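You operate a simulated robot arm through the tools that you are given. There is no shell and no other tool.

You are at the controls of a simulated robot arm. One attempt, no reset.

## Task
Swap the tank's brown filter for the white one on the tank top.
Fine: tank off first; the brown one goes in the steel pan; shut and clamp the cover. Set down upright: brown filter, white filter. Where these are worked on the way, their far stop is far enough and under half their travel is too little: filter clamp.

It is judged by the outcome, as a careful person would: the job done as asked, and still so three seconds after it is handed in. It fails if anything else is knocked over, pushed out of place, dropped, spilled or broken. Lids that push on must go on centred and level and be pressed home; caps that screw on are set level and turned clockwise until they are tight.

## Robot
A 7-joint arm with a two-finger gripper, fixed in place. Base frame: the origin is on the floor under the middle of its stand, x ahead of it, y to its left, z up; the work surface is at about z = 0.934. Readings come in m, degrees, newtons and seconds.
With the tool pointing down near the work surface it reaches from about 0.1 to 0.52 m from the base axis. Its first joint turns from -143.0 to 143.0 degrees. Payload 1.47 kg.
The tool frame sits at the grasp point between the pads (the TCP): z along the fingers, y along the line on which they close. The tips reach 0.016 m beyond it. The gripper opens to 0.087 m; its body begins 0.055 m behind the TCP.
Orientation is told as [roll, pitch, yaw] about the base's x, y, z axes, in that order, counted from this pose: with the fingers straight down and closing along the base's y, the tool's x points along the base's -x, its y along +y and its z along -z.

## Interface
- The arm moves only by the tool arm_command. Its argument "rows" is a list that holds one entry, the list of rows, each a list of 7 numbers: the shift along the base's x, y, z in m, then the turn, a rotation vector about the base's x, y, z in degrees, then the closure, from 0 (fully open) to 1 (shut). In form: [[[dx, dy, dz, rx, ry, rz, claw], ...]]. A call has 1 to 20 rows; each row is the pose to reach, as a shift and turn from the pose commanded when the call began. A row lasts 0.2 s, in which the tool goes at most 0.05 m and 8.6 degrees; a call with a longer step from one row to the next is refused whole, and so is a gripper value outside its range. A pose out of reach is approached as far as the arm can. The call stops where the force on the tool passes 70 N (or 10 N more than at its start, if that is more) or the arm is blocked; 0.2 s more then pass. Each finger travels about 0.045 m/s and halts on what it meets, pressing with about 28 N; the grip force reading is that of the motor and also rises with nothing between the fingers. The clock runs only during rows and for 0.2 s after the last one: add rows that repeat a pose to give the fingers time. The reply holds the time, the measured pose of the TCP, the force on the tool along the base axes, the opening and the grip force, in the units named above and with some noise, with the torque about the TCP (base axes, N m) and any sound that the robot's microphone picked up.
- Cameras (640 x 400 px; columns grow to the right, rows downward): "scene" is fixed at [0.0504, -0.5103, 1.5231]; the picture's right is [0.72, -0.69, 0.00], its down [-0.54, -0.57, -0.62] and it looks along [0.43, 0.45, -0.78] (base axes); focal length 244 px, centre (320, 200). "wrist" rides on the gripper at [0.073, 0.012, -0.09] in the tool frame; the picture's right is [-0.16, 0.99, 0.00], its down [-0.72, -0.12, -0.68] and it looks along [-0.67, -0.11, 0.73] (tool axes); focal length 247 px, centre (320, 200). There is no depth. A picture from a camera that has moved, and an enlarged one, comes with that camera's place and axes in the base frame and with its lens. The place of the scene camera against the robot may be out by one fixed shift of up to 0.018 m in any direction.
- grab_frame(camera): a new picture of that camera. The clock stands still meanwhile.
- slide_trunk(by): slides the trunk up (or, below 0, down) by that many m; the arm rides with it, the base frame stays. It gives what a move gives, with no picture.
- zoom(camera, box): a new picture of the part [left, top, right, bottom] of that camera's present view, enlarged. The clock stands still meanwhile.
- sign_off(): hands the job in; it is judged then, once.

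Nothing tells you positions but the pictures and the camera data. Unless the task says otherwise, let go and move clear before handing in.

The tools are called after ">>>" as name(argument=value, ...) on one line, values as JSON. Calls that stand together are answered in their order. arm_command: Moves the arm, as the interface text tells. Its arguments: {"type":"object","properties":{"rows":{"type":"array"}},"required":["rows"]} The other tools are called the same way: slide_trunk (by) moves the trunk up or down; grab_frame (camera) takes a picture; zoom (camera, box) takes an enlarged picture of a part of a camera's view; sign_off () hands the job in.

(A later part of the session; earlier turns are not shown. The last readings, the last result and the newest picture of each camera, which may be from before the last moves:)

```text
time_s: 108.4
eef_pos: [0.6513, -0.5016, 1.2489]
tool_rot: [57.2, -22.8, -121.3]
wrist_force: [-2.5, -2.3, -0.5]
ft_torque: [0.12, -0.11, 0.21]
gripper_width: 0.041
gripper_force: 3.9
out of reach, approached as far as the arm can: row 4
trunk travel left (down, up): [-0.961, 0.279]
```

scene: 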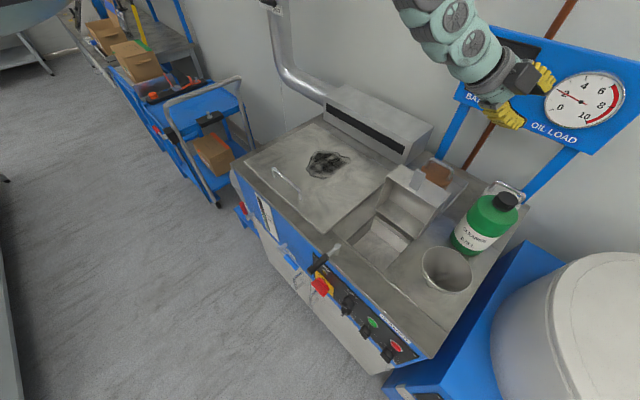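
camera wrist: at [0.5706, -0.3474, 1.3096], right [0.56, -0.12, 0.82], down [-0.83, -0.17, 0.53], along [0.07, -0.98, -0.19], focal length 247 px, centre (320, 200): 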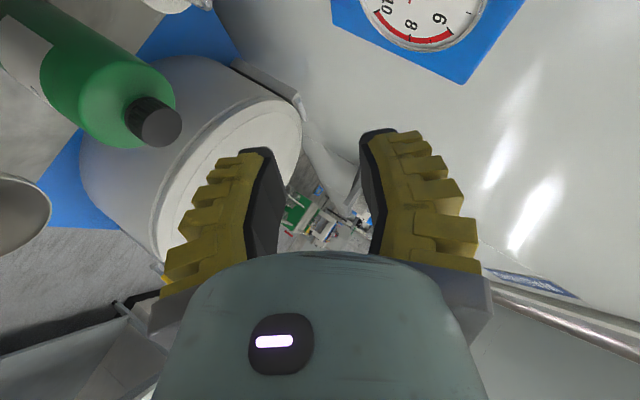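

Outward reach is limited by arm length: to reach the white filter the trunk must be low, and then the forearm would sweep through the raised cover. So I'll first close the cover again (unclamped), fetch the white filter to an intermediate spot, then reopen. I'll bring the tool back upright above the cover handle.

>>> arm_command(rows=[[[-0.01, 0.015, 0.005, 4.4, 6.1, 2.1, 0.6], [-0.02, 0.03, 0.005, 8.8, 12.2, 4.2, 0.6], [-0.03, 0.045, 0.005, 13.2, 18.3, 6.3, 0.6], [-0.04, 0.06, 0.005, 17.6, 24.5, 8.4, 0.6], [-0.05, 0.075, 0.0, 22, 30.6, 10.4, 0.6], [-0.06, 0.09, -0.01, 26.4, 36.7, 12.5, 0.6], [-0.075, 0.107, -0.02, 30.8, 42.8, 14.6, 0.6], [-0.0887, 0.1246, -0.03, 35.2, 48.9, 16.7, 0.6]]])

>>> grab_frame(camera="wrist")

```text
time_s: 110.2
eef_pos: [0.5641, -0.3745, 1.2193]
tool_rot: [0.2, -0.1, -90.0]
wrist_force: [1.1, -0.1, 0.4]
ft_torque: [-0.01, 0.04, 0.02]
gripper_width: 0.0409
gripper_force: 4.2
trunk travel left (down, up): [-0.961, 0.279]
```

```text
taken
camera wrist: at [0.5775, -0.3027, 1.3101], right [0.99, -0.16, 0.0], down [-0.12, -0.72, 0.68], along [-0.11, -0.67, -0.73], focal length 247 px, centre (320, 200)
```

wrist: 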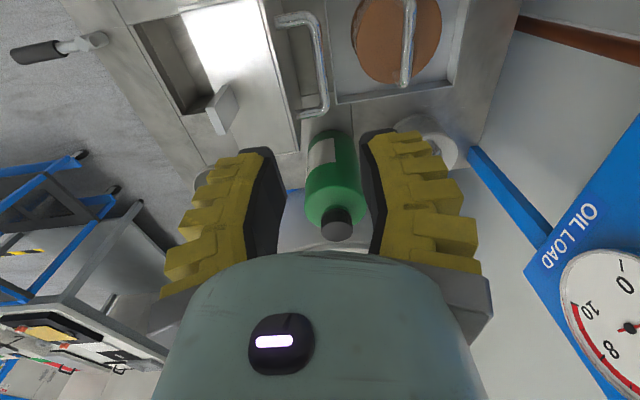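

The cover's handle bar now sits at about x=0.566, z=1.017. I'll tilt the hand slightly away from the cover and lower onto the bar using the trunk.

>>> arm_command(rows=[[[0.0, -0.001, 0.03, 0, 4, 0, 0.7], [0.001, -0.002, 0.06, 0, 8, 0, 0.82], [0.002, -0.003, 0.08, 0, 12, 0, 0.82]]])

>>> slide_trunk(by=-0.2)

>>> grab_frame(camera="wrist")

>>> zoom(camera="scene", box=[350, 110, 530, 250])

```text
time_s: 111.0
eef_pos: [0.5693, -0.3445, 1.2943]
tool_rot: [-10.9, -0.8, -90.4]
wrist_force: [-2.1, -1.3, -0.8]
ft_torque: [0.07, -0.14, -0.01]
gripper_width: 0.0223
gripper_force: 4.8
out of reach, approached as far as the arm can: row 1, 2, 3
trunk travel left (down, up): [-0.961, 0.279]
```

```text
time_s: 113.2
eef_pos: [0.5716, -0.3409, 1.0941]
tool_rot: [-10.6, -0.5, -90.0]
wrist_force: [-0.1, 0.1, 0.4]
ft_torque: [0.0, -0.01, 0.02]
gripper_width: 0.0223
gripper_force: 5.2
trunk travel left (down, up): [-0.761, 0.479]
```

```text
taken
camera wrist: at [0.6012, -0.269, 1.1795], right [0.97, -0.16, -0.18], down [0.01, -0.72, 0.7], along [-0.24, -0.68, -0.69], focal length 247 px, centre (320, 200)
```

wrist: 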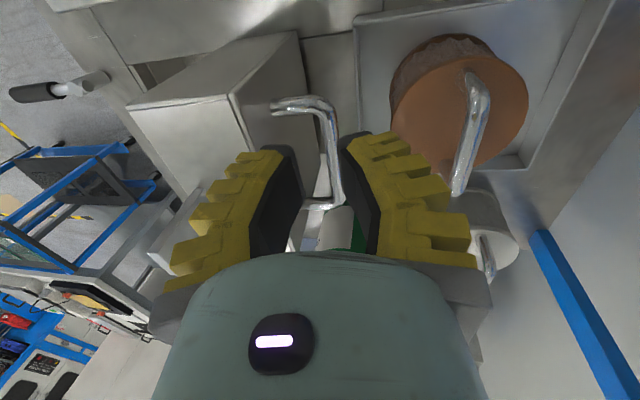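

```text
2.86 times, centred on (440, 180) of scene
camera zoom: at [0.0504, -0.5103, 1.5231], right [0.72, -0.69, 0.0], down [-0.54, -0.57, -0.62], along [0.43, 0.45, -0.78], focal length 697 px, centre (-23, 257)
```

zoom: 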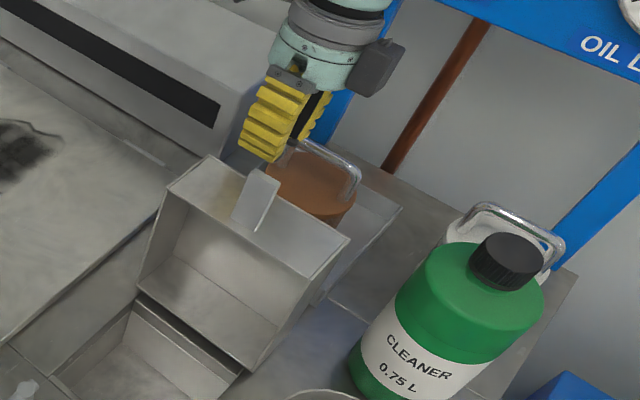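

>>> arm_command(rows=[[[0.0, -0.002, 0.03, 0, 0, 0, 0.82], [0.001, -0.015, 0.05, 0, 0, 0, 0.82], [0.003, -0.029, 0.06, 0, 0, 0, 0.82]]])

```text
time_s: 114.0
eef_pos: [0.5683, -0.3565, 1.1503]
tool_rot: [-10.7, -0.5, -90.1]
wrist_force: [0.4, -0.2, -0.1]
ft_torque: [-0.01, -0.01, 0.01]
gripper_width: 0.0222
gripper_force: 4.5
out of reach, approached as far as the arm can: row 3
trunk travel left (down, up): [-0.761, 0.479]
```

Gripping across the bar is too tight against the leaning cover, so I'll turn the hand to pinch the handle at its +y leg instead (fingers closing along y), which also lets the cover pivot freely in the grip.

>>> arm_command(rows=[[[0, 0, 0.01, 1.5, 0, 8, 0.82], [0, 0, 0.02, 3, 0, 16, 0.82], [0, 0, 0.02, 4.5, 0, 24, 0.7], [0, 0.004, 0.02, 6, 0, 32, 0.7], [0, 0.008, 0.02, 7.6, 0, 40, 0.7], [0, 0.012, 0.02, 9.1, 0, 48, 0.7], [0, 0.016, 0.02, 10.6, 0, 56, 0.7], [0, 0.018, 0.02, 12.1, 0, 64, 0.7], [0, 0.018, 0.02, 13.6, 0, 72, 0.7], [0, 0.018, 0.02, 15.1, 0, 80, 0.7], [0, 0.018, 0.02, 16.7, 0, 88.5, 0.7]]])

>>> grab_frame(camera="wrist")

>>> zoom(camera="scene", box=[350, 90, 530, 230])

```text
time_s: 116.4
eef_pos: [0.5683, -0.3376, 1.1685]
tool_rot: [0.1, 10.1, 0.0]
wrist_force: [-1.2, -1.1, -0.4]
ft_torque: [0.0, 0.03, -0.01]
gripper_width: 0.0325
gripper_force: 4.9
trunk travel left (down, up): [-0.761, 0.479]
```

```text
taken
camera wrist: at [0.5136, -0.3274, 1.2705], right [0.15, 0.99, -0.03], down [0.83, -0.12, 0.54], along [0.53, -0.11, -0.84], focal length 247 px, centre (320, 200)
```

wrist: 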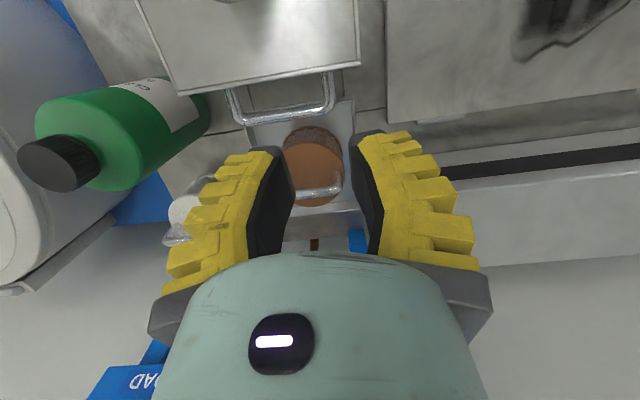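

```text
2.86 times, centred on (440, 160) of scene
camera zoom: at [0.0504, -0.5103, 1.5231], right [0.72, -0.69, 0.0], down [-0.54, -0.57, -0.62], along [0.43, 0.45, -0.78], focal length 697 px, centre (-23, 314)
```

zoom: 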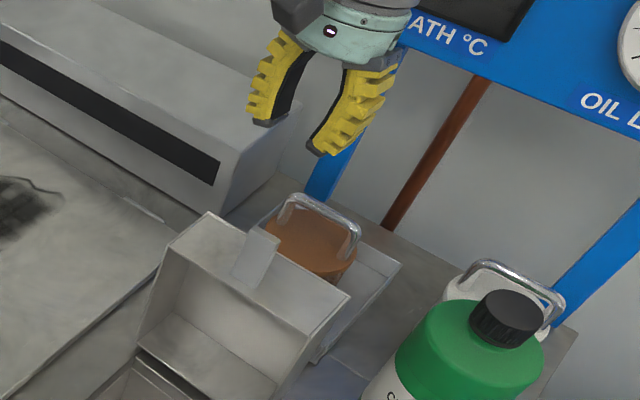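

>>> arm_command(rows=[[[-0.003, 0.002, 0, 0, 0, 0, 0.7], [-0.005, 0.003, 0, 0, 0, 0, 0.7]]])

>>> slide_trunk(by=-0.12)

>>> grab_frame(camera="wrist")

>>> zoom(camera="scene", box=[370, 130, 490, 230])

```text
time_s: 117.0
eef_pos: [0.5652, -0.3358, 1.1696]
tool_rot: [0.0, 10.2, 0.1]
wrist_force: [0.3, 0.1, 0.0]
ft_torque: [0.01, -0.01, 0.0]
gripper_width: 0.0323
gripper_force: 4.3
trunk travel left (down, up): [-0.761, 0.479]
```

```text
time_s: 118.5
eef_pos: [0.5632, -0.3344, 1.05]
tool_rot: [0.0, 10.2, 0.1]
wrist_force: [0.4, 0.7, -0.7]
ft_torque: [-0.01, -0.01, 0.0]
gripper_width: 0.0324
gripper_force: 4.6
trunk travel left (down, up): [-0.641, 0.599]
```

```text
taken
camera wrist: at [0.5089, -0.3242, 1.1509], right [0.16, 0.99, -0.03], down [0.83, -0.12, 0.54], along [0.53, -0.11, -0.84], focal length 247 px, centre (320, 200)
```

wrist: 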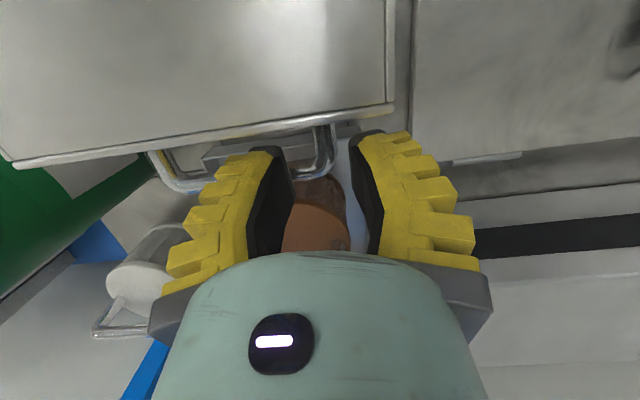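

```text
4.00 times, centred on (430, 180) of scene
camera zoom: at [0.0504, -0.5103, 1.5231], right [0.72, -0.69, 0.0], down [-0.54, -0.57, -0.62], along [0.43, 0.45, -0.78], focal length 976 px, centre (-120, 280)
```

zoom: 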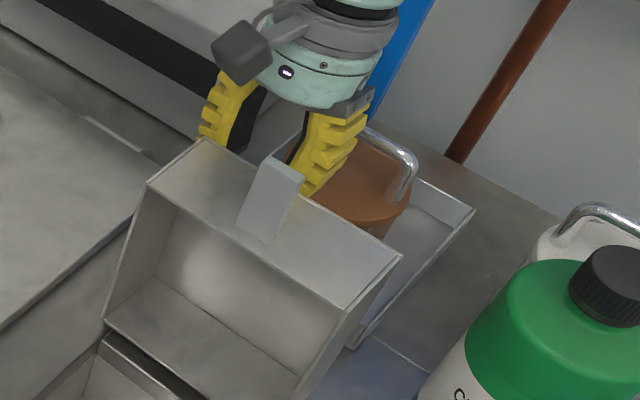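

>>> slide_trunk(by=-0.026)

>>> grab_frame(camera="wrist")

```text
time_s: 119.0
eef_pos: [0.5682, -0.338, 1.0429]
tool_rot: [-1.1, 9.3, -0.5]
wrist_force: [-1.1, 5.7, 25.4]
ft_torque: [-0.73, 0.06, -0.02]
gripper_width: 0.0308
gripper_force: 2.9
trunk travel left (down, up): [-0.623, 0.617]
stopped: the force on the tool passed its limit at 91 N (the readings are from after the stop); the commanded pose is now the measured one
```

```text
taken
camera wrist: at [0.5124, -0.3257, 1.1433], right [0.16, 0.99, -0.04], down [0.82, -0.11, 0.55], along [0.54, -0.13, -0.83], focal length 247 px, centre (320, 200)
```

wrist: 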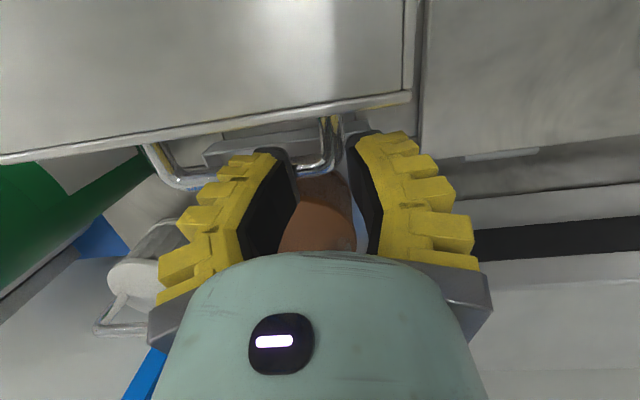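

The inner finger landed on the handle bar itself, so that grip isn't possible; I'll lift off. New plan: straddle the bar with fingers closing along x, using the inner finger's back to ease the leaning cover upright until the bar fits between the fingers.

>>> slide_trunk(by=0.12)

>>> zoom(camera="scene", box=[350, 110, 530, 250])

>>> arm_command(rows=[[[0, -0.004, 0.01, 1.4, 0, 8.2, 0.6], [0.002, -0.008, 0.02, 2.8, 0, 16.4, 0.6], [0.004, -0.012, 0.02, 4.2, 0, 24.5, 0.6], [0.006, -0.016, 0.02, 5.6, 0, 32.5, 0.6], [0.007, -0.02, 0.02, 7, 0, 40.5, 0.6], [0.007, -0.024, 0.02, 8.4, 0, 48.5, 0.6], [0.007, -0.028, 0.02, 9.8, 0, 56.5, 0.6], [0.007, -0.032, 0.02, 11.2, 0, 64.5, 0.6], [0.007, -0.036, 0.02, 12.6, 0, 72.5, 0.6], [0.007, -0.038, 0.02, 14, 0, 80.5, 0.6], [0.007, -0.038, 0.02, 15.5, 0, 88.5, 0.6]]])

>>> grab_frame(camera="wrist")

```text
time_s: 120.5
eef_pos: [0.5632, -0.3371, 1.158]
tool_rot: [-0.9, 9.9, -0.5]
wrist_force: [0.5, 0.3, 0.0]
ft_torque: [-0.01, -0.02, 0.01]
gripper_width: 0.0323
gripper_force: 4.6
trunk travel left (down, up): [-0.743, 0.497]
```

```text
2.86 times, centred on (440, 180) of scene
camera zoom: at [0.0504, -0.5103, 1.5231], right [0.72, -0.69, 0.0], down [-0.54, -0.57, -0.62], along [0.43, 0.45, -0.78], focal length 697 px, centre (-23, 257)
```

zoom: 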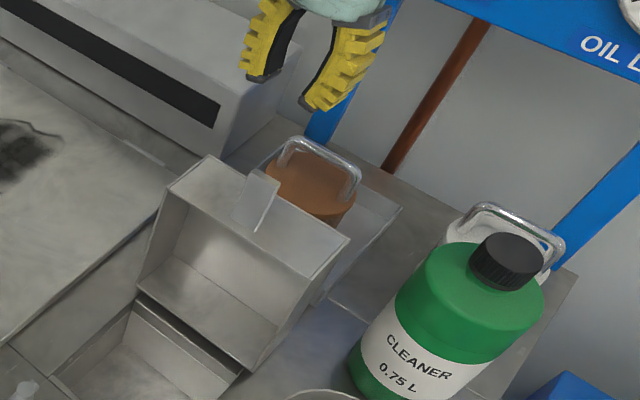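

```text
time_s: 123.0
eef_pos: [0.5496, -0.3768, 1.1756]
tool_rot: [9.3, 0.8, 85.2]
wrist_force: [-0.2, 0.3, -0.1]
ft_torque: [-0.03, 0.0, -0.01]
gripper_width: 0.0407
gripper_force: 4.2
out of reach, approached as far as the arm can: row 6, 7, 8, 9, 10, 11
trunk travel left (down, up): [-0.743, 0.497]
```

```text
taken
camera wrist: at [0.5476, -0.4485, 1.2673], right [-0.96, 0.24, 0.16], down [0.28, 0.71, 0.64], along [0.04, 0.66, -0.75], focal length 247 px, centre (320, 200)
```

wrist: 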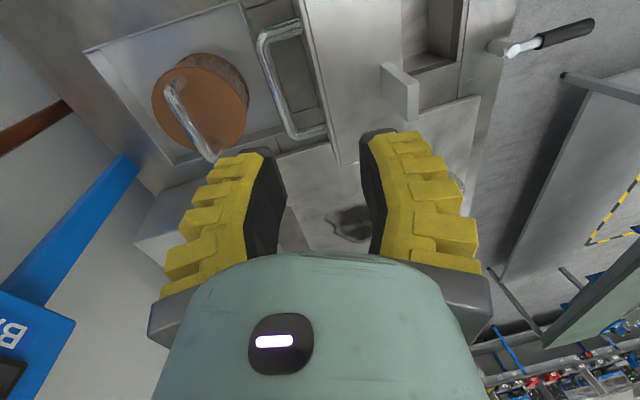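

A simpler option: the cover's front tab now stands straight up at about (0.51, -0.376, z 1.08–1.13). Pinching it across y (parallel to the hinge) lets the cover pivot in the grip the whole way down. I'll turn the hand upright with fingers closing along y above the tab.

>>> arm_command(rows=[[[-0.01, 0, 0.02, 0, -5, 0, 0.6], [-0.02, 0, 0.035, 0, -9.3, 0, 0.6]]])

>>> arm_command(rows=[[[-0.002, 0, 0, 0, 0, -8.5, 0.6], [-0.004, 0, 0, 0, 0, -17, 0.6], [-0.006, 0, 0, 0, 0, -25.5, 0.6], [-0.008, 0, 0, 0, 0, -34, 0.6], [-0.01, 0, 0, 0, 0, -42.5, 0.6], [-0.012, 0, 0, 0, 0, -51, 0.6], [-0.014, 0, 0, 0, 0, -59.5, 0.6], [-0.015, 0, 0, 0, 0, -68, 0.6], [-0.015, 0, 0, 0, 0, -76.5, 0.6], [-0.015, 0, 0, 0, 0, -85, 0.6]]])

>>> grab_frame(camera="wrist")

>>> zoom(camera="scene", box=[350, 90, 530, 230])

```text
time_s: 123.5
eef_pos: [0.532, -0.3738, 1.2119]
tool_rot: [-0.1, 0.0, 85.3]
wrist_force: [0.1, 0.2, -0.4]
ft_torque: [0.01, 0.03, -0.02]
gripper_width: 0.0406
gripper_force: 4.4
trunk travel left (down, up): [-0.743, 0.497]
```

```text
time_s: 125.8
eef_pos: [0.5164, -0.3735, 1.2114]
tool_rot: [-0.1, 0.1, 0.1]
wrist_force: [0.6, 0.2, 0.1]
ft_torque: [0.0, -0.03, -0.02]
gripper_width: 0.0406
gripper_force: 4.2
trunk travel left (down, up): [-0.743, 0.497]
```

```text
taken
camera wrist: at [0.4448, -0.3635, 1.3011], right [0.16, 0.99, 0.0], down [0.72, -0.12, 0.68], along [0.67, -0.11, -0.73], focal length 247 px, centre (320, 200)
```

wrist: 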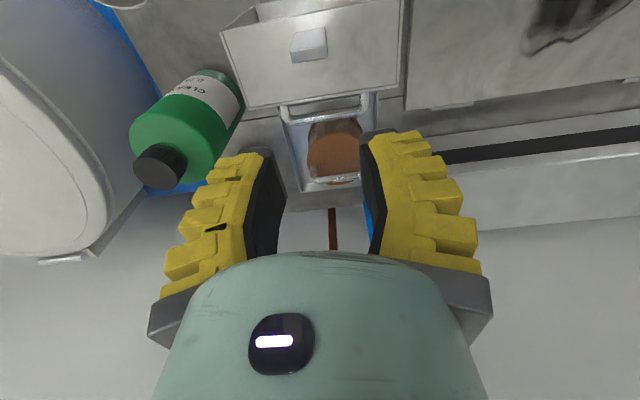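

```text
2.86 times, centred on (440, 160) of scene
camera zoom: at [0.0504, -0.5103, 1.5231], right [0.72, -0.69, 0.0], down [-0.54, -0.57, -0.62], along [0.43, 0.45, -0.78], focal length 697 px, centre (-23, 314)
```

zoom: 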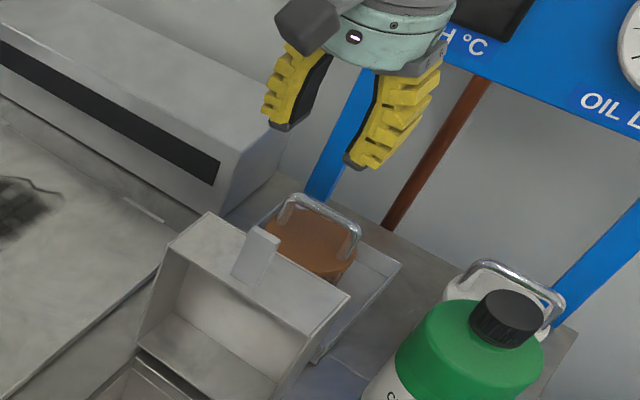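

>>> zoom(camera="wrist", box=[210, 0, 420, 150])

```text
2.67 times, centred on (315, 75) of wrist
camera zoom: at [0.4448, -0.3635, 1.3011], right [0.16, 0.99, 0.0], down [0.72, -0.12, 0.68], along [0.67, -0.11, -0.73], focal length 659 px, centre (333, 533)
```

zoom: 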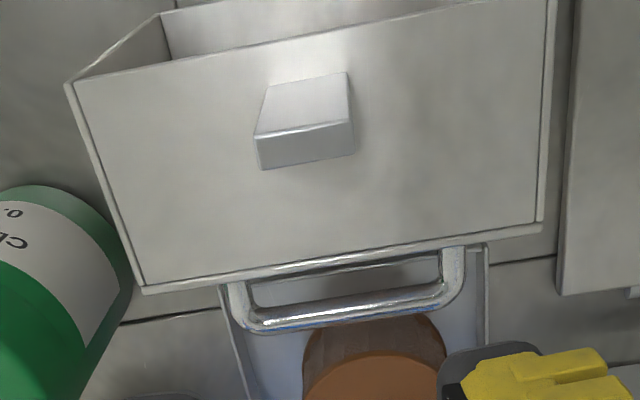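

>>> arm_command(rows=[[[-0.02, 0, 0.02, 0, 0, 0, 0.6], [-0.045, -0.001, 0.03, 0, 0, 0, 0.6]]])

>>> zoom(camera="wrist", box=[200, 0, 440, 150])

```text
time_s: 126.3
eef_pos: [0.4751, -0.3821, 1.2261]
tool_rot: [0.0, 0.0, 0.2]
wrist_force: [0.3, 0.2, 0.2]
ft_torque: [0.01, 0.03, 0.0]
gripper_width: 0.0407
gripper_force: 4.6
out of reach, approached as far as the arm can: row 2
trunk travel left (down, up): [-0.743, 0.497]
```

```text
2.67 times, centred on (320, 75) of wrist
camera zoom: at [0.4031, -0.3711, 1.3158], right [0.16, 0.99, 0.0], down [0.72, -0.11, 0.68], along [0.67, -0.11, -0.73], focal length 659 px, centre (320, 533)
```

zoom: 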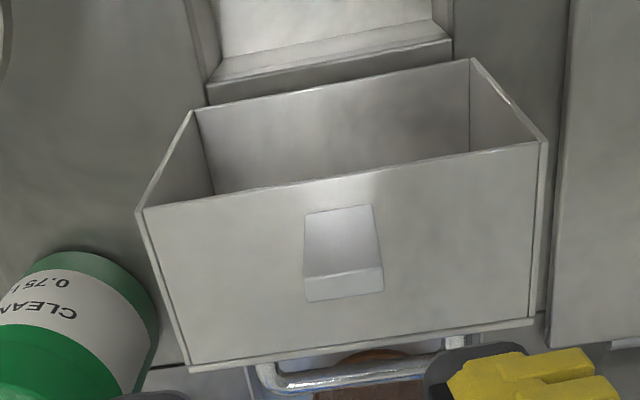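

Two views now give the open cover's true geometry: the tab stands vertically with its tip at about (0.483, -0.377, 1.12). I'll come down over it with the fingers on either side.

>>> arm_command(rows=[[[0.003, 0.002, -0.03, 0, 0, 0, 0.55], [0.006, 0.004, -0.06, 0, 0, 0, 0.55], [0.007, 0.005, -0.085, 0, 0, 0, 0.55]]])

>>> grab_frame(camera="wrist")

>>> zoom(camera="scene", box=[350, 110, 530, 250])

```text
time_s: 127.2
eef_pos: [0.4825, -0.3753, 1.1402]
tool_rot: [-0.1, 0.1, 0.1]
wrist_force: [-0.2, 0.1, -0.8]
ft_torque: [0.04, 0.03, -0.01]
gripper_width: 0.045
gripper_force: 4.2
trunk travel left (down, up): [-0.743, 0.497]
```

```text
taken
camera wrist: at [0.4109, -0.3653, 1.2297], right [0.16, 0.99, 0.0], down [0.73, -0.11, 0.68], along [0.67, -0.11, -0.73], focal length 247 px, centre (320, 200)
```

wrist: 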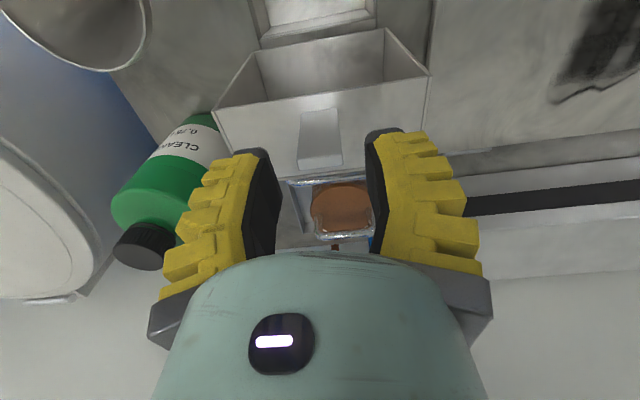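

```text
2.86 times, centred on (440, 180) of scene
camera zoom: at [0.0504, -0.5103, 1.5231], right [0.72, -0.69, 0.0], down [-0.54, -0.57, -0.62], along [0.43, 0.45, -0.78], focal length 697 px, centre (-23, 257)
```

zoom: 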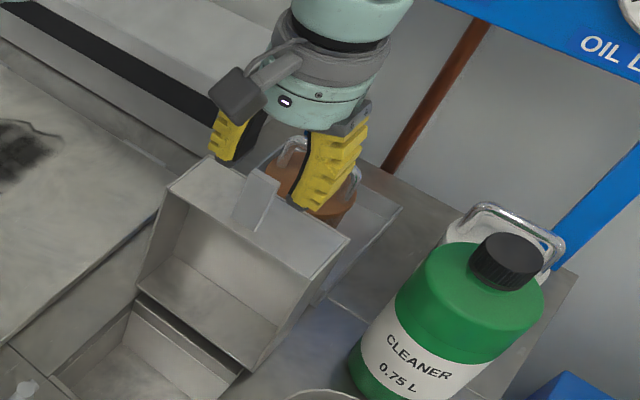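

>>> arm_command(rows=[[[0, -0.001, -0.012, 0, 0, 0, 0.55], [0, -0.0015, -0.024, 0, 0, 0, 0.55], [0, -0.0015, -0.034, 0, 0, 0, 0.55]]])

>>> grab_frame(camera="wrist")

```text
time_s: 128.0
eef_pos: [0.4822, -0.3771, 1.1075]
tool_rot: [-0.1, 0.1, 0.2]
wrist_force: [-0.3, 0.6, -0.3]
ft_torque: [-0.02, -0.03, 0.01]
gripper_width: 0.0449
gripper_force: 4.4
trunk travel left (down, up): [-0.743, 0.497]
```

```text
taken
camera wrist: at [0.4108, -0.3665, 1.1964], right [0.15, 0.99, 0.0], down [0.72, -0.11, 0.68], along [0.67, -0.11, -0.73], focal length 247 px, centre (320, 200)
```

wrist: 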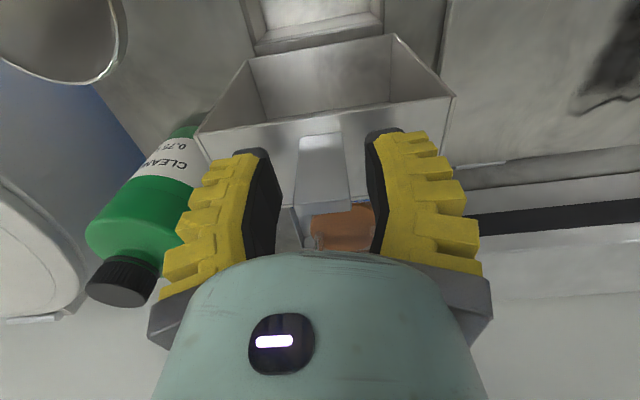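

The tab is squarely between the pads. I'll close on it and start lowering the cover along its arc.

>>> arm_command(rows=[[[0, 0, 0, 0, 0, 0, 0.75], [0, 0, 0, 0, 0, 0, 0.9], [0, 0, 0, 0, 0, 0, 0.9]]])

>>> arm_command(rows=[[[-0.012, 0, 0.001, 0, 0, 0, 0.95], [-0.024, 0, 0.002, 0, 0, 0, 0.95], [-0.036, 0, 0.001, 0, 0, 0, 0.95]]])

>>> zoom(camera="scene", box=[350, 110, 530, 250])

```text
time_s: 128.8
eef_pos: [0.4816, -0.3761, 1.1064]
tool_rot: [0.1, 0.2, 0.2]
wrist_force: [-2.3, 8.8, 8.1]
ft_torque: [0.06, 0.7, -0.08]
gripper_width: 0.0212
gripper_force: 29.8
trunk travel left (down, up): [-0.743, 0.497]
```

```text
time_s: 129.6
eef_pos: [0.4729, -0.3764, 1.109]
tool_rot: [-0.1, 0.0, 0.2]
wrist_force: [5.2, 7.7, 3.4]
ft_torque: [0.07, -0.71, 0.04]
gripper_width: 0.0136
gripper_force: 29.6
out of reach, approached as far as the arm can: row 2, 3
trunk travel left (down, up): [-0.743, 0.497]
```

```text
2.86 times, centred on (440, 180) of scene
camera zoom: at [0.0504, -0.5103, 1.5231], right [0.72, -0.69, 0.0], down [-0.54, -0.57, -0.62], along [0.43, 0.45, -0.78], focal length 697 px, centre (-23, 257)
```

zoom: 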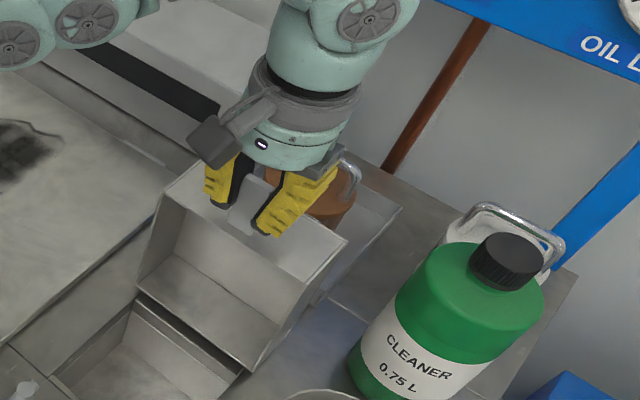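

>>> grab_frame(camera="wrist")

```text
taken
camera wrist: at [0.4003, -0.3655, 1.1987], right [0.15, 0.99, 0.0], down [0.72, -0.11, 0.68], along [0.67, -0.1, -0.73], focal length 247 px, centre (320, 200)
```

wrist: 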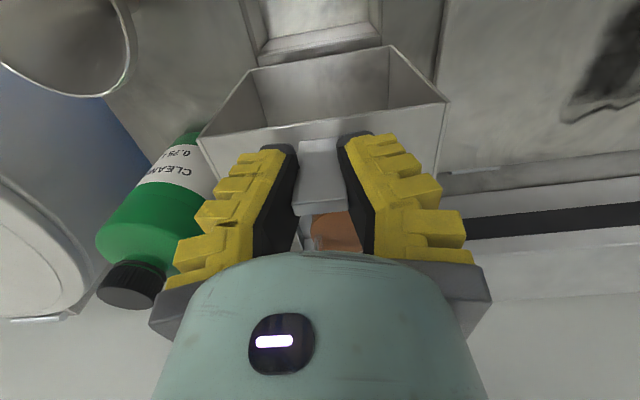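

>>> arm_command(rows=[[[0.005, 0, 0, 0, 0, 0, 0.7], [0.005, 0, 0, 0, 0, 0, 0.55], [0.005, 0, 0, 0, 0, 0, 0.55]]])

>>> slide_trunk(by=0.12)

>>> arm_command(rows=[[[0.001, 0, -0.04, 0, 0, 0, 0.55], [0.003, 0, -0.08, 0, 0, 0, 0.55], [0.004, 0, -0.1, 0, 0, 0, 0.55]]])

>>> grab_frame(camera="wrist")

```text
time_s: 130.3
eef_pos: [0.4749, -0.3768, 1.1081]
tool_rot: [-0.1, 0.1, 0.1]
wrist_force: [0.2, 0.7, -0.6]
ft_torque: [0.01, -0.01, -0.01]
gripper_width: 0.0451
gripper_force: 4.2
trunk travel left (down, up): [-0.743, 0.497]
```

```text
time_s: 131.8
eef_pos: [0.4748, -0.3778, 1.2285]
tool_rot: [0.0, 0.1, 0.2]
wrist_force: [0.0, -0.1, 0.1]
ft_torque: [0.02, 0.0, 0.0]
gripper_width: 0.0448
gripper_force: 3.9
trunk travel left (down, up): [-0.863, 0.377]
```

```text
time_s: 132.7
eef_pos: [0.4791, -0.3775, 1.1279]
tool_rot: [0.1, 0.1, 0.2]
wrist_force: [0.3, 0.7, -0.8]
ft_torque: [0.0, -0.01, -0.04]
gripper_width: 0.045
gripper_force: 4.5
trunk travel left (down, up): [-0.863, 0.377]
```

```text
taken
camera wrist: at [0.408, -0.3673, 1.2176], right [0.16, 0.99, 0.0], down [0.73, -0.11, 0.68], along [0.67, -0.11, -0.73], focal length 247 px, centre (320, 200)
```

wrist: 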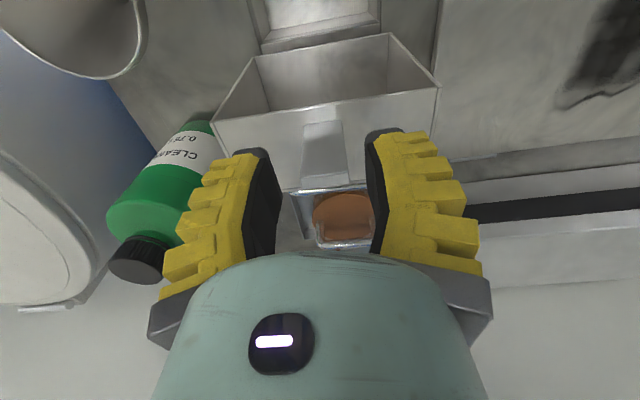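

>>> arm_command(rows=[[[0.002, 0.0005, -0.012, 0, 0, 0, 0.55], [0.003, 0.0005, -0.022, 0, 0, 0, 0.55], [0.003, 0.0005, -0.022, 0, 0, 0, 0.75], [0.003, 0.0005, -0.022, 0, 0, 0, 0.95], [0.003, 0.0005, -0.022, 0, 0, 0, 0.95]]])

>>> arm_command(rows=[[[-0.012, 0, 0.001, 0, 0, 0, 0.95], [-0.023, 0, 0.002, 0, 0, 0, 0.95], [-0.03, 0, 0.002, 0, 0, 0, 0.95]]])

>>> zoom(camera="scene", box=[350, 110, 530, 250])

>>> grab_frame(camera="wrist")

```text
time_s: 133.8
eef_pos: [0.4826, -0.3764, 1.1066]
tool_rot: [0.2, 0.2, 0.2]
wrist_force: [-2.2, 9.1, 6.1]
ft_torque: [0.05, 0.69, -0.08]
gripper_width: 0.0215
gripper_force: 29.6
trunk travel left (down, up): [-0.863, 0.377]
```

```text
time_s: 134.7
eef_pos: [0.453, -0.3751, 1.1081]
tool_rot: [-0.1, 0.0, 0.3]
wrist_force: [4.6, 7.3, 1.5]
ft_torque: [0.02, -0.58, 0.02]
gripper_width: 0.0132
gripper_force: 30.1
trunk travel left (down, up): [-0.863, 0.377]
```

```text
2.86 times, centred on (440, 180) of scene
camera zoom: at [0.0504, -0.5103, 1.5231], right [0.72, -0.69, 0.0], down [-0.54, -0.57, -0.62], along [0.43, 0.45, -0.78], focal length 697 px, centre (-23, 257)
```

zoom: 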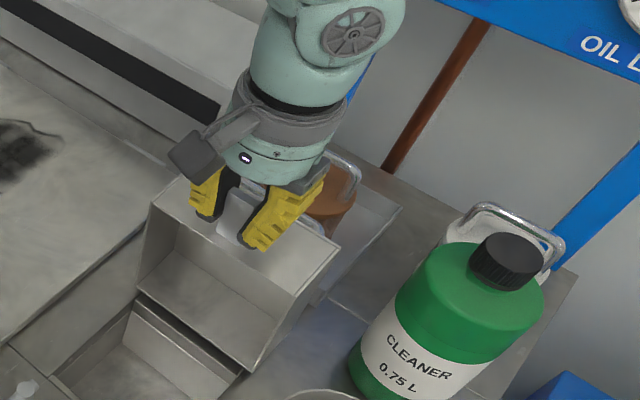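

```text
taken
camera wrist: at [0.3813, -0.3654, 1.198], right [0.15, 0.99, 0.0], down [0.72, -0.11, 0.68], along [0.67, -0.1, -0.73], focal length 247 px, centre (320, 200)
```

wrist: 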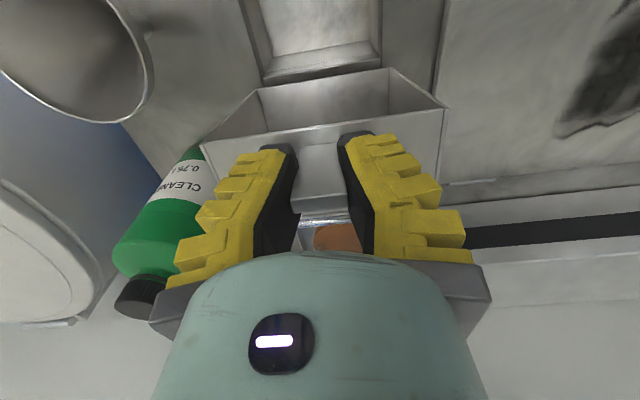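

The cover is coming along smoothly. I'll continue lowering it along the arc.

>>> arm_command(rows=[[[-0.008, 0, 0.0, 0, 0, 0, 0.95], [-0.016, 0, -0.001, 0, 0, 0, 0.95], [-0.0235, 0, -0.002, 0, 0, 0, 0.95], [-0.031, 0, -0.0035, 0, 0, 0, 0.95], [-0.0385, 0, -0.005, 0, 0, 0, 0.95], [-0.046, 0, -0.007, 0, 0, 0, 0.95], [-0.053, 0, -0.0095, 0, 0, 0, 0.95], [-0.06, 0, -0.012, 0, 0, 0, 0.95]]])

>>> zoom(camera="scene", box=[330, 120, 510, 260])

>>> grab_frame(camera="wrist")

```text
time_s: 136.4
eef_pos: [0.3925, -0.375, 1.0961]
tool_rot: [0.1, 0.1, 0.2]
wrist_force: [6.3, 7.0, -1.2]
ft_torque: [0.03, -0.73, -0.04]
gripper_width: 0.0159
gripper_force: 30.4
trunk travel left (down, up): [-0.863, 0.377]
```

```text
2.86 times, centred on (420, 190) of scene
camera zoom: at [0.0504, -0.5103, 1.5231], right [0.72, -0.69, 0.0], down [-0.54, -0.57, -0.62], along [0.43, 0.45, -0.78], focal length 697 px, centre (34, 229)
```

zoom: 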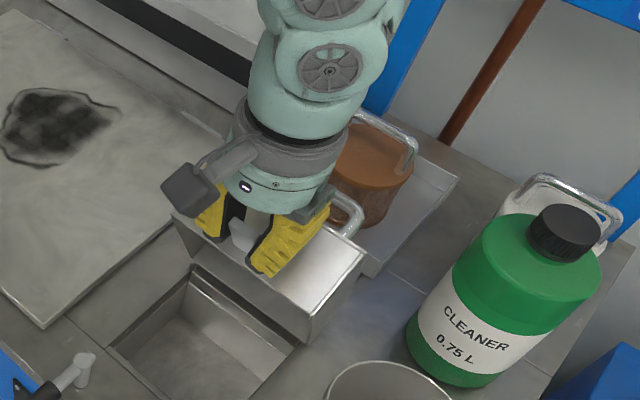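

```text
taken
camera wrist: at [0.3212, -0.3653, 1.1866], right [0.16, 0.99, 0.0], down [0.72, -0.11, 0.68], along [0.67, -0.1, -0.73], focal length 247 px, centre (320, 200)
```

wrist: 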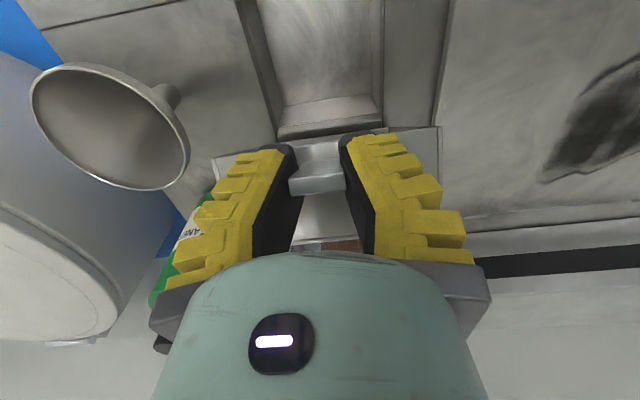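

>>> arm_command(rows=[[[-0.007, 0, -0.003, 0, 0, 0, 0.95], [-0.014, 0, -0.006, 0, 0, 0, 0.95], [-0.0205, 0, -0.0095, 0, 0, 0, 0.95], [-0.0273, 0, -0.0133, 0, 0, 0, 0.95], [-0.0335, 0, -0.0175, 0, 0, 0, 0.95], [-0.04, 0, -0.0217, 0, 0, 0, 0.95], [-0.046, 0, -0.0265, 0, 0, 0, 0.95], [-0.052, 0, -0.031, 0, 0, 0, 0.95], [-0.0575, 0, -0.0362, 0, 0, 0, 0.95], [-0.063, 0, -0.0416, 0, 0, 0, 0.95]]])

>>> zoom(camera="scene", box=[310, 130, 490, 270])

>>> grab_frame(camera="wrist")

```text
time_s: 138.7
eef_pos: [0.3297, -0.3748, 1.0543]
tool_rot: [0.0, 0.0, 0.3]
wrist_force: [6.4, 6.8, 0.5]
ft_torque: [0.0, -0.65, -0.12]
gripper_width: 0.0154
gripper_force: 29.9
trunk travel left (down, up): [-0.863, 0.377]
```

```text
2.86 times, centred on (400, 200) of scene
camera zoom: at [0.0504, -0.5103, 1.5231], right [0.72, -0.69, 0.0], down [-0.54, -0.57, -0.62], along [0.43, 0.45, -0.78], focal length 697 px, centre (91, 200)
```

zoom: 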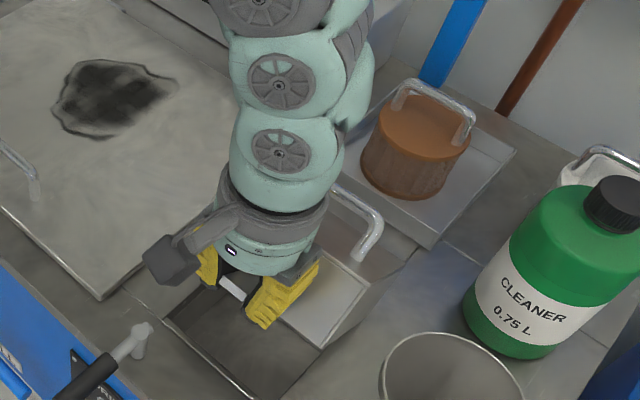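

```text
taken
camera wrist: at [0.2585, -0.3654, 1.1444], right [0.15, 0.99, 0.0], down [0.72, -0.11, 0.68], along [0.67, -0.1, -0.73], focal length 247 px, centre (320, 200)
```

wrist: 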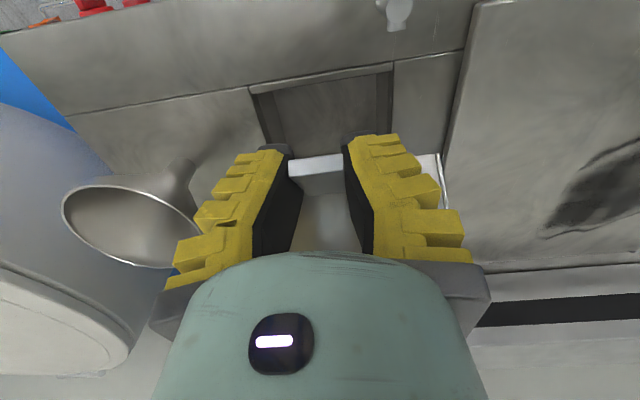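

>>> arm_command(rows=[[[-0.005, 0, -0.0055, 0, 0, 0, 0.95], [-0.01, 0, -0.0114, 0, 0, 0, 0.95], [-0.0145, 0, -0.0175, 0, 0, 0, 0.95], [-0.019, 0, -0.0237, 0, 0, 0, 0.95], [-0.023, 0, -0.03, 0, 0, 0, 0.95], [-0.027, 0, -0.0366, 0, 0, 0, 0.95], [-0.0305, 0, -0.0434, 0, 0, 0, 0.95], [-0.0338, 0, -0.0502, 0, 0, 0, 0.95], [-0.0367, 0, -0.0572, 0, 0, 0, 0.95]]])

>>> zoom(camera="scene", box=[290, 150, 470, 290])

>>> grab_frame(camera="wrist")

```text
time_s: 140.7
eef_pos: [0.2931, -0.3748, 0.9978]
tool_rot: [-0.1, 0.0, 0.3]
wrist_force: [3.4, 6.9, 1.8]
ft_torque: [0.02, -0.62, -0.11]
gripper_width: 0.0154
gripper_force: 30.0
trunk travel left (down, up): [-0.863, 0.377]
```

```text
2.86 times, centred on (380, 220) of scene
camera zoom: at [0.0504, -0.5103, 1.5231], right [0.72, -0.69, 0.0], down [-0.54, -0.57, -0.62], along [0.43, 0.45, -0.78], focal length 697 px, centre (149, 143)
```

zoom: 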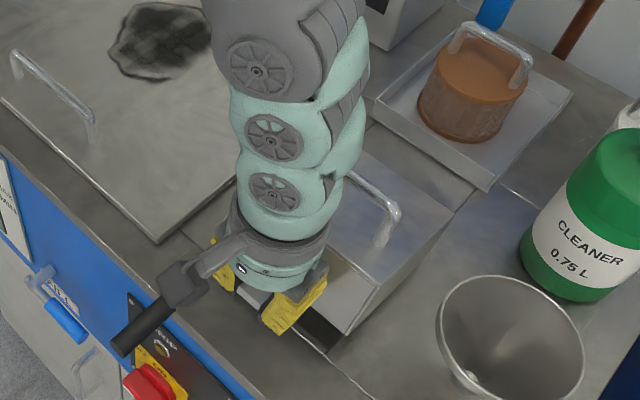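

```text
taken
camera wrist: at [0.2217, -0.3655, 1.0874], right [0.15, 0.99, 0.0], down [0.72, -0.11, 0.68], along [0.67, -0.1, -0.73], focal length 247 px, centre (320, 200)
```

wrist: 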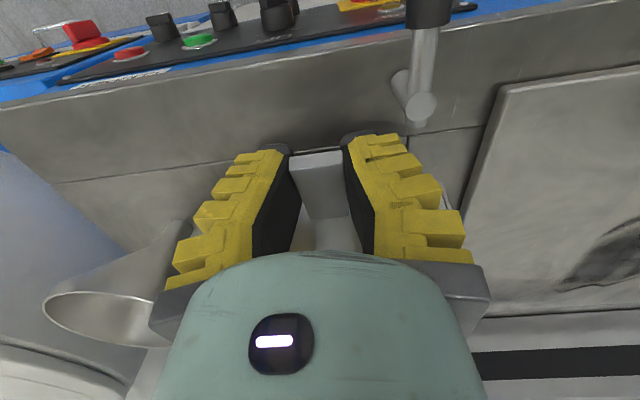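

>>> arm_command(rows=[[[-0.0027, 0, -0.007, 0, 0, 0, 0.95], [-0.005, 0, -0.0145, 0, 0, 0, 0.95], [-0.007, 0, -0.022, 0, 0, 0, 0.95], [-0.009, 0, -0.031, 0, 0, 0, 0.95]]])

>>> zoom(camera="scene", box=[290, 150, 470, 290])

```text
time_s: 141.7
eef_pos: [0.2853, -0.376, 0.9655]
tool_rot: [0.0, 0.0, 0.1]
wrist_force: [1.8, 6.5, 2.8]
ft_torque: [0.04, -0.61, -0.12]
gripper_width: 0.0157
gripper_force: 29.6
trunk travel left (down, up): [-0.863, 0.377]
```

```text
2.86 times, centred on (380, 220) of scene
camera zoom: at [0.0504, -0.5103, 1.5231], right [0.72, -0.69, 0.0], down [-0.54, -0.57, -0.62], along [0.43, 0.45, -0.78], focal length 697 px, centre (149, 143)
```

zoom: 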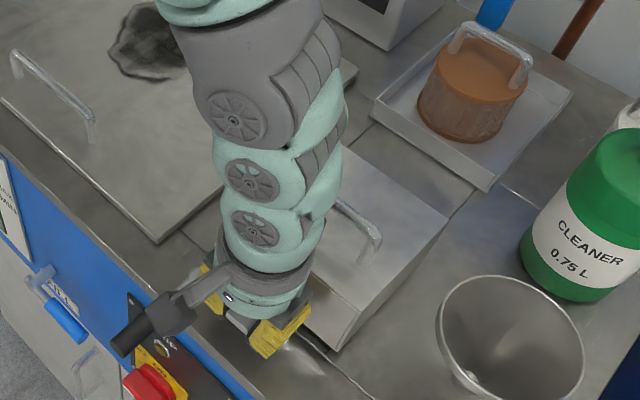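

>>> arm_command(rows=[[[-0.001, 0, -0.004, 0, 0, 0, 0.95], [-0.001, 0, -0.008, 0, 0, 0, 0.95]]])

```text
time_s: 142.2
eef_pos: [0.2826, -0.3755, 0.9581]
tool_rot: [0.0, 0.0, 0.2]
wrist_force: [1.9, 6.9, 3.4]
ft_torque: [0.06, -0.68, -0.09]
gripper_width: 0.016
gripper_force: 29.7
trunk travel left (down, up): [-0.863, 0.377]
```

>>> arm_command(rows=[[[0, 0, -0.004, 0, 0, 0, 0.95], [0, 0, -0.008, 0, 0, 0, 0.95]]])

>>> grab_frame(camera="wrist")

```text
time_s: 142.8
eef_pos: [0.2815, -0.3756, 0.9497]
tool_rot: [0.0, 0.2, 0.2]
wrist_force: [-2.6, 4.8, 2.9]
ft_torque: [0.05, -0.53, -0.08]
gripper_width: 0.0167
gripper_force: 29.7
trunk travel left (down, up): [-0.863, 0.377]
```

```text
taken
camera wrist: at [0.2103, -0.3652, 1.04], right [0.16, 0.99, 0.0], down [0.73, -0.11, 0.68], along [0.67, -0.11, -0.73], focal length 247 px, centre (320, 200)
```

wrist: 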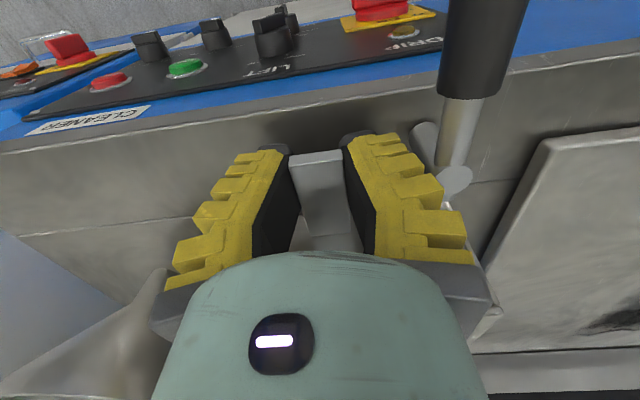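

The cover is down. I'll release the tab with a small opening and lift straight up.

>>> arm_command(rows=[[[0, 0, 0.001, 0, 0, 0, 0.85], [0, -0.001, 0.002, 0, 0, 0, 0.74], [0, -0.001, 0.002, 0, 0, 0, 0.72], [0, -0.001, 0.02, 0, 0, 0, 0.72], [0, -0.001, 0.06, 0, 0, 0, 0.72]]])

>>> grab_frame(camera="wrist")

>>> grab_frame(camera="scene")

```text
time_s: 144.1
eef_pos: [0.2795, -0.377, 1.0091]
tool_rot: [0.2, 0.0, -0.9]
wrist_force: [7.7, 3.0, -0.5]
ft_torque: [-0.21, 0.64, 0.01]
gripper_width: 0.0304
gripper_force: 4.7
trunk travel left (down, up): [-0.863, 0.377]
```

```text
taken
camera wrist: at [0.2075, -0.3651, 1.1001], right [0.17, 0.98, 0.0], down [0.72, -0.13, 0.68], along [0.67, -0.12, -0.73], focal length 247 px, centre (320, 200)
```

wrist: 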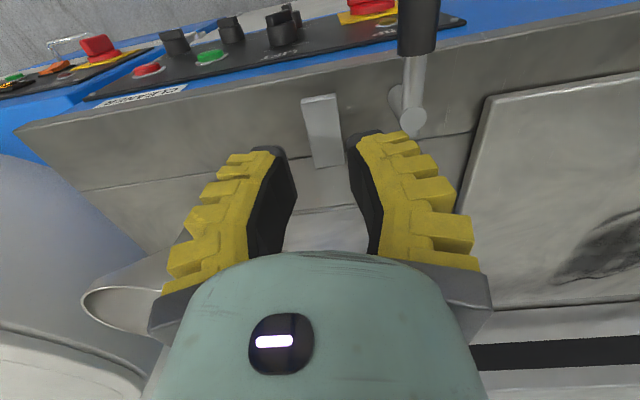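

```text
taken
```

scene: 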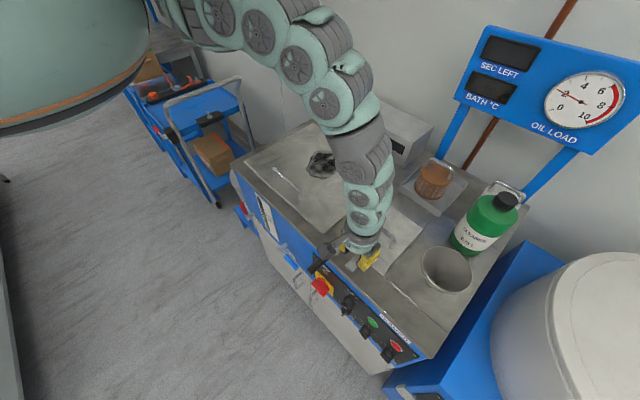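

>>> arm_command(rows=[[[-0.015, 0, 0.005, 0, 0, 0, 0.72], [-0.02, 0, 0.03, 0, 0, 0, 0.72], [-0.02, 0, 0.07, 0, 0, 0, 0.72]]])

>>> grab_frame(camera="wrist")

>>> zoom(camera="scene", box=[290, 150, 470, 290])

```text
time_s: 145.0
eef_pos: [0.3165, -0.3719, 1.0763]
tool_rot: [0.3, 0.1, 8.6]
wrist_force: [0.1, -0.6, 0.1]
ft_torque: [0.0, 0.01, 0.0]
gripper_width: 0.0309
gripper_force: 4.6
out of reach, approached as far as the arm can: row 3
trunk travel left (down, up): [-0.863, 0.377]
stopped in row 3: the arm was blocked; the commanded pose is now the measured one
```

```text
taken
camera wrist: at [0.2447, -0.3734, 1.1662], right [0.01, 1.0, 0.0], down [0.74, -0.01, 0.68], along [0.68, 0.0, -0.74], focal length 247 px, centre (320, 200)
```

wrist: 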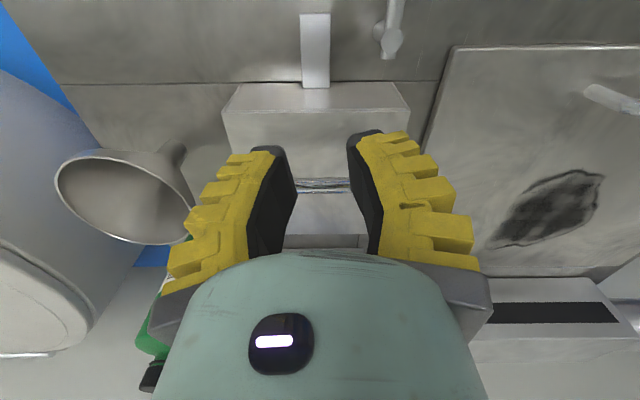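

```text
2.86 times, centred on (380, 220) of scene
camera zoom: at [0.0504, -0.5103, 1.5231], right [0.72, -0.69, 0.0], down [-0.54, -0.57, -0.62], along [0.43, 0.45, -0.78], focal length 697 px, centre (149, 143)
```

zoom: 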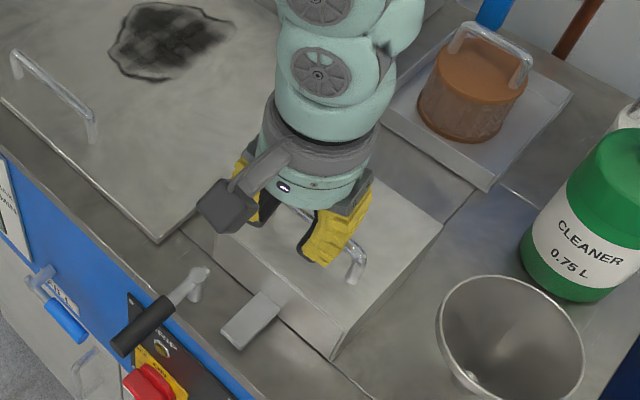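

The cover is closed again. Now I'll fetch the white filter: raise up, turn the hand to yaw -90°, then tilt it outward.

>>> slide_trunk(by=0.1)

>>> arm_command(rows=[[[0.012, -0.003, 0.005, 0, 0, -8.2, 0.6], [0.024, -0.006, 0.01, 0, 0, -16.4, 0.6], [0.036, -0.009, 0.015, 0, 0, -24.6, 0.6], [0.048, -0.012, 0.02, 0, 0, -32.8, 0.6], [0.06, -0.015, 0.025, 0, 0, -41, 0.6], [0.072, -0.018, 0.03, 0, 0, -49.2, 0.6], [0.084, -0.021, 0.035, 0, 0, -57.4, 0.6], [0.096, -0.024, 0.04, 0, 0, -65.6, 0.6], [0.108, -0.027, 0.045, 0, 0, -73.8, 0.6], [0.12, -0.03, 0.05, 0, 0, -82, 0.6], [0.132, -0.03, 0.055, 0, 0, -90.2, 0.6], [0.14, -0.03, 0.06, 0, 0, -98.5, 0.6]]])

```text
time_s: 146.3
eef_pos: [0.3169, -0.3723, 1.1754]
tool_rot: [0.1, 0.1, 8.5]
wrist_force: [-0.3, 0.2, 1.2]
ft_torque: [-0.02, -0.01, 0.02]
gripper_width: 0.0302
gripper_force: 4.8
trunk travel left (down, up): [-0.963, 0.277]
```

```text
time_s: 148.9
eef_pos: [0.4572, -0.4027, 1.2362]
tool_rot: [0.2, 0.1, -90.3]
wrist_force: [1.2, -0.5, -0.1]
ft_torque: [-0.04, 0.01, -0.01]
gripper_width: 0.0407
gripper_force: 3.9
trunk travel left (down, up): [-0.963, 0.277]
```

>>> arm_command(rows=[[[0.025, -0.012, 0.01, -4.1, -6.4, -2.4, 0.6], [0.05, -0.024, 0.02, -8.2, -12.8, -4.8, 0.6], [0.07, -0.034, 0.03, -12.4, -19.2, -7.2, 0.6], [0.09, -0.044, 0.04, -16.5, -25.6, -9.6, 0.6], [0.11, -0.052, 0.05, -20.6, -32, -11.9, 0.6], [0.125, -0.06, 0.054, -24.7, -38.4, -14.3, 0.6], [0.135, -0.064, 0.054, -28.8, -44.8, -16.7, 0.6], [0.145, -0.068, 0.054, -32.9, -51.2, -19.1, 0.6], [0.153, -0.072, 0.054, -37.06, -57.57, -21.5, 0.6]]])

>>> grab_frame(camera="scene")

```text
time_s: 150.9
eef_pos: [0.607, -0.476, 1.2898]
tool_rot: [66.9, -19.0, -127.1]
wrist_force: [0.0, 0.1, 1.0]
ft_torque: [0.03, 0.01, 0.05]
gripper_width: 0.0404
gripper_force: 4.6
trunk travel left (down, up): [-0.963, 0.277]
```

```text
taken
```

scene: 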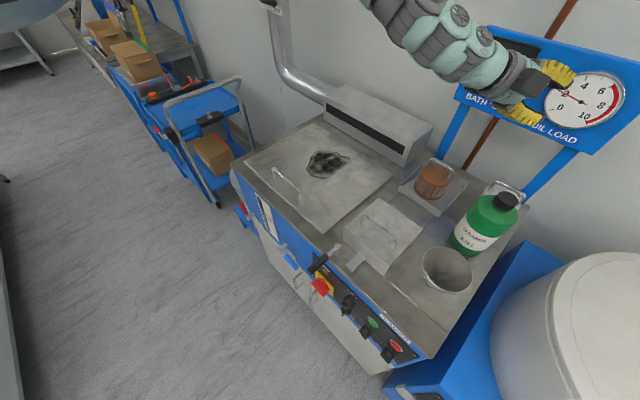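

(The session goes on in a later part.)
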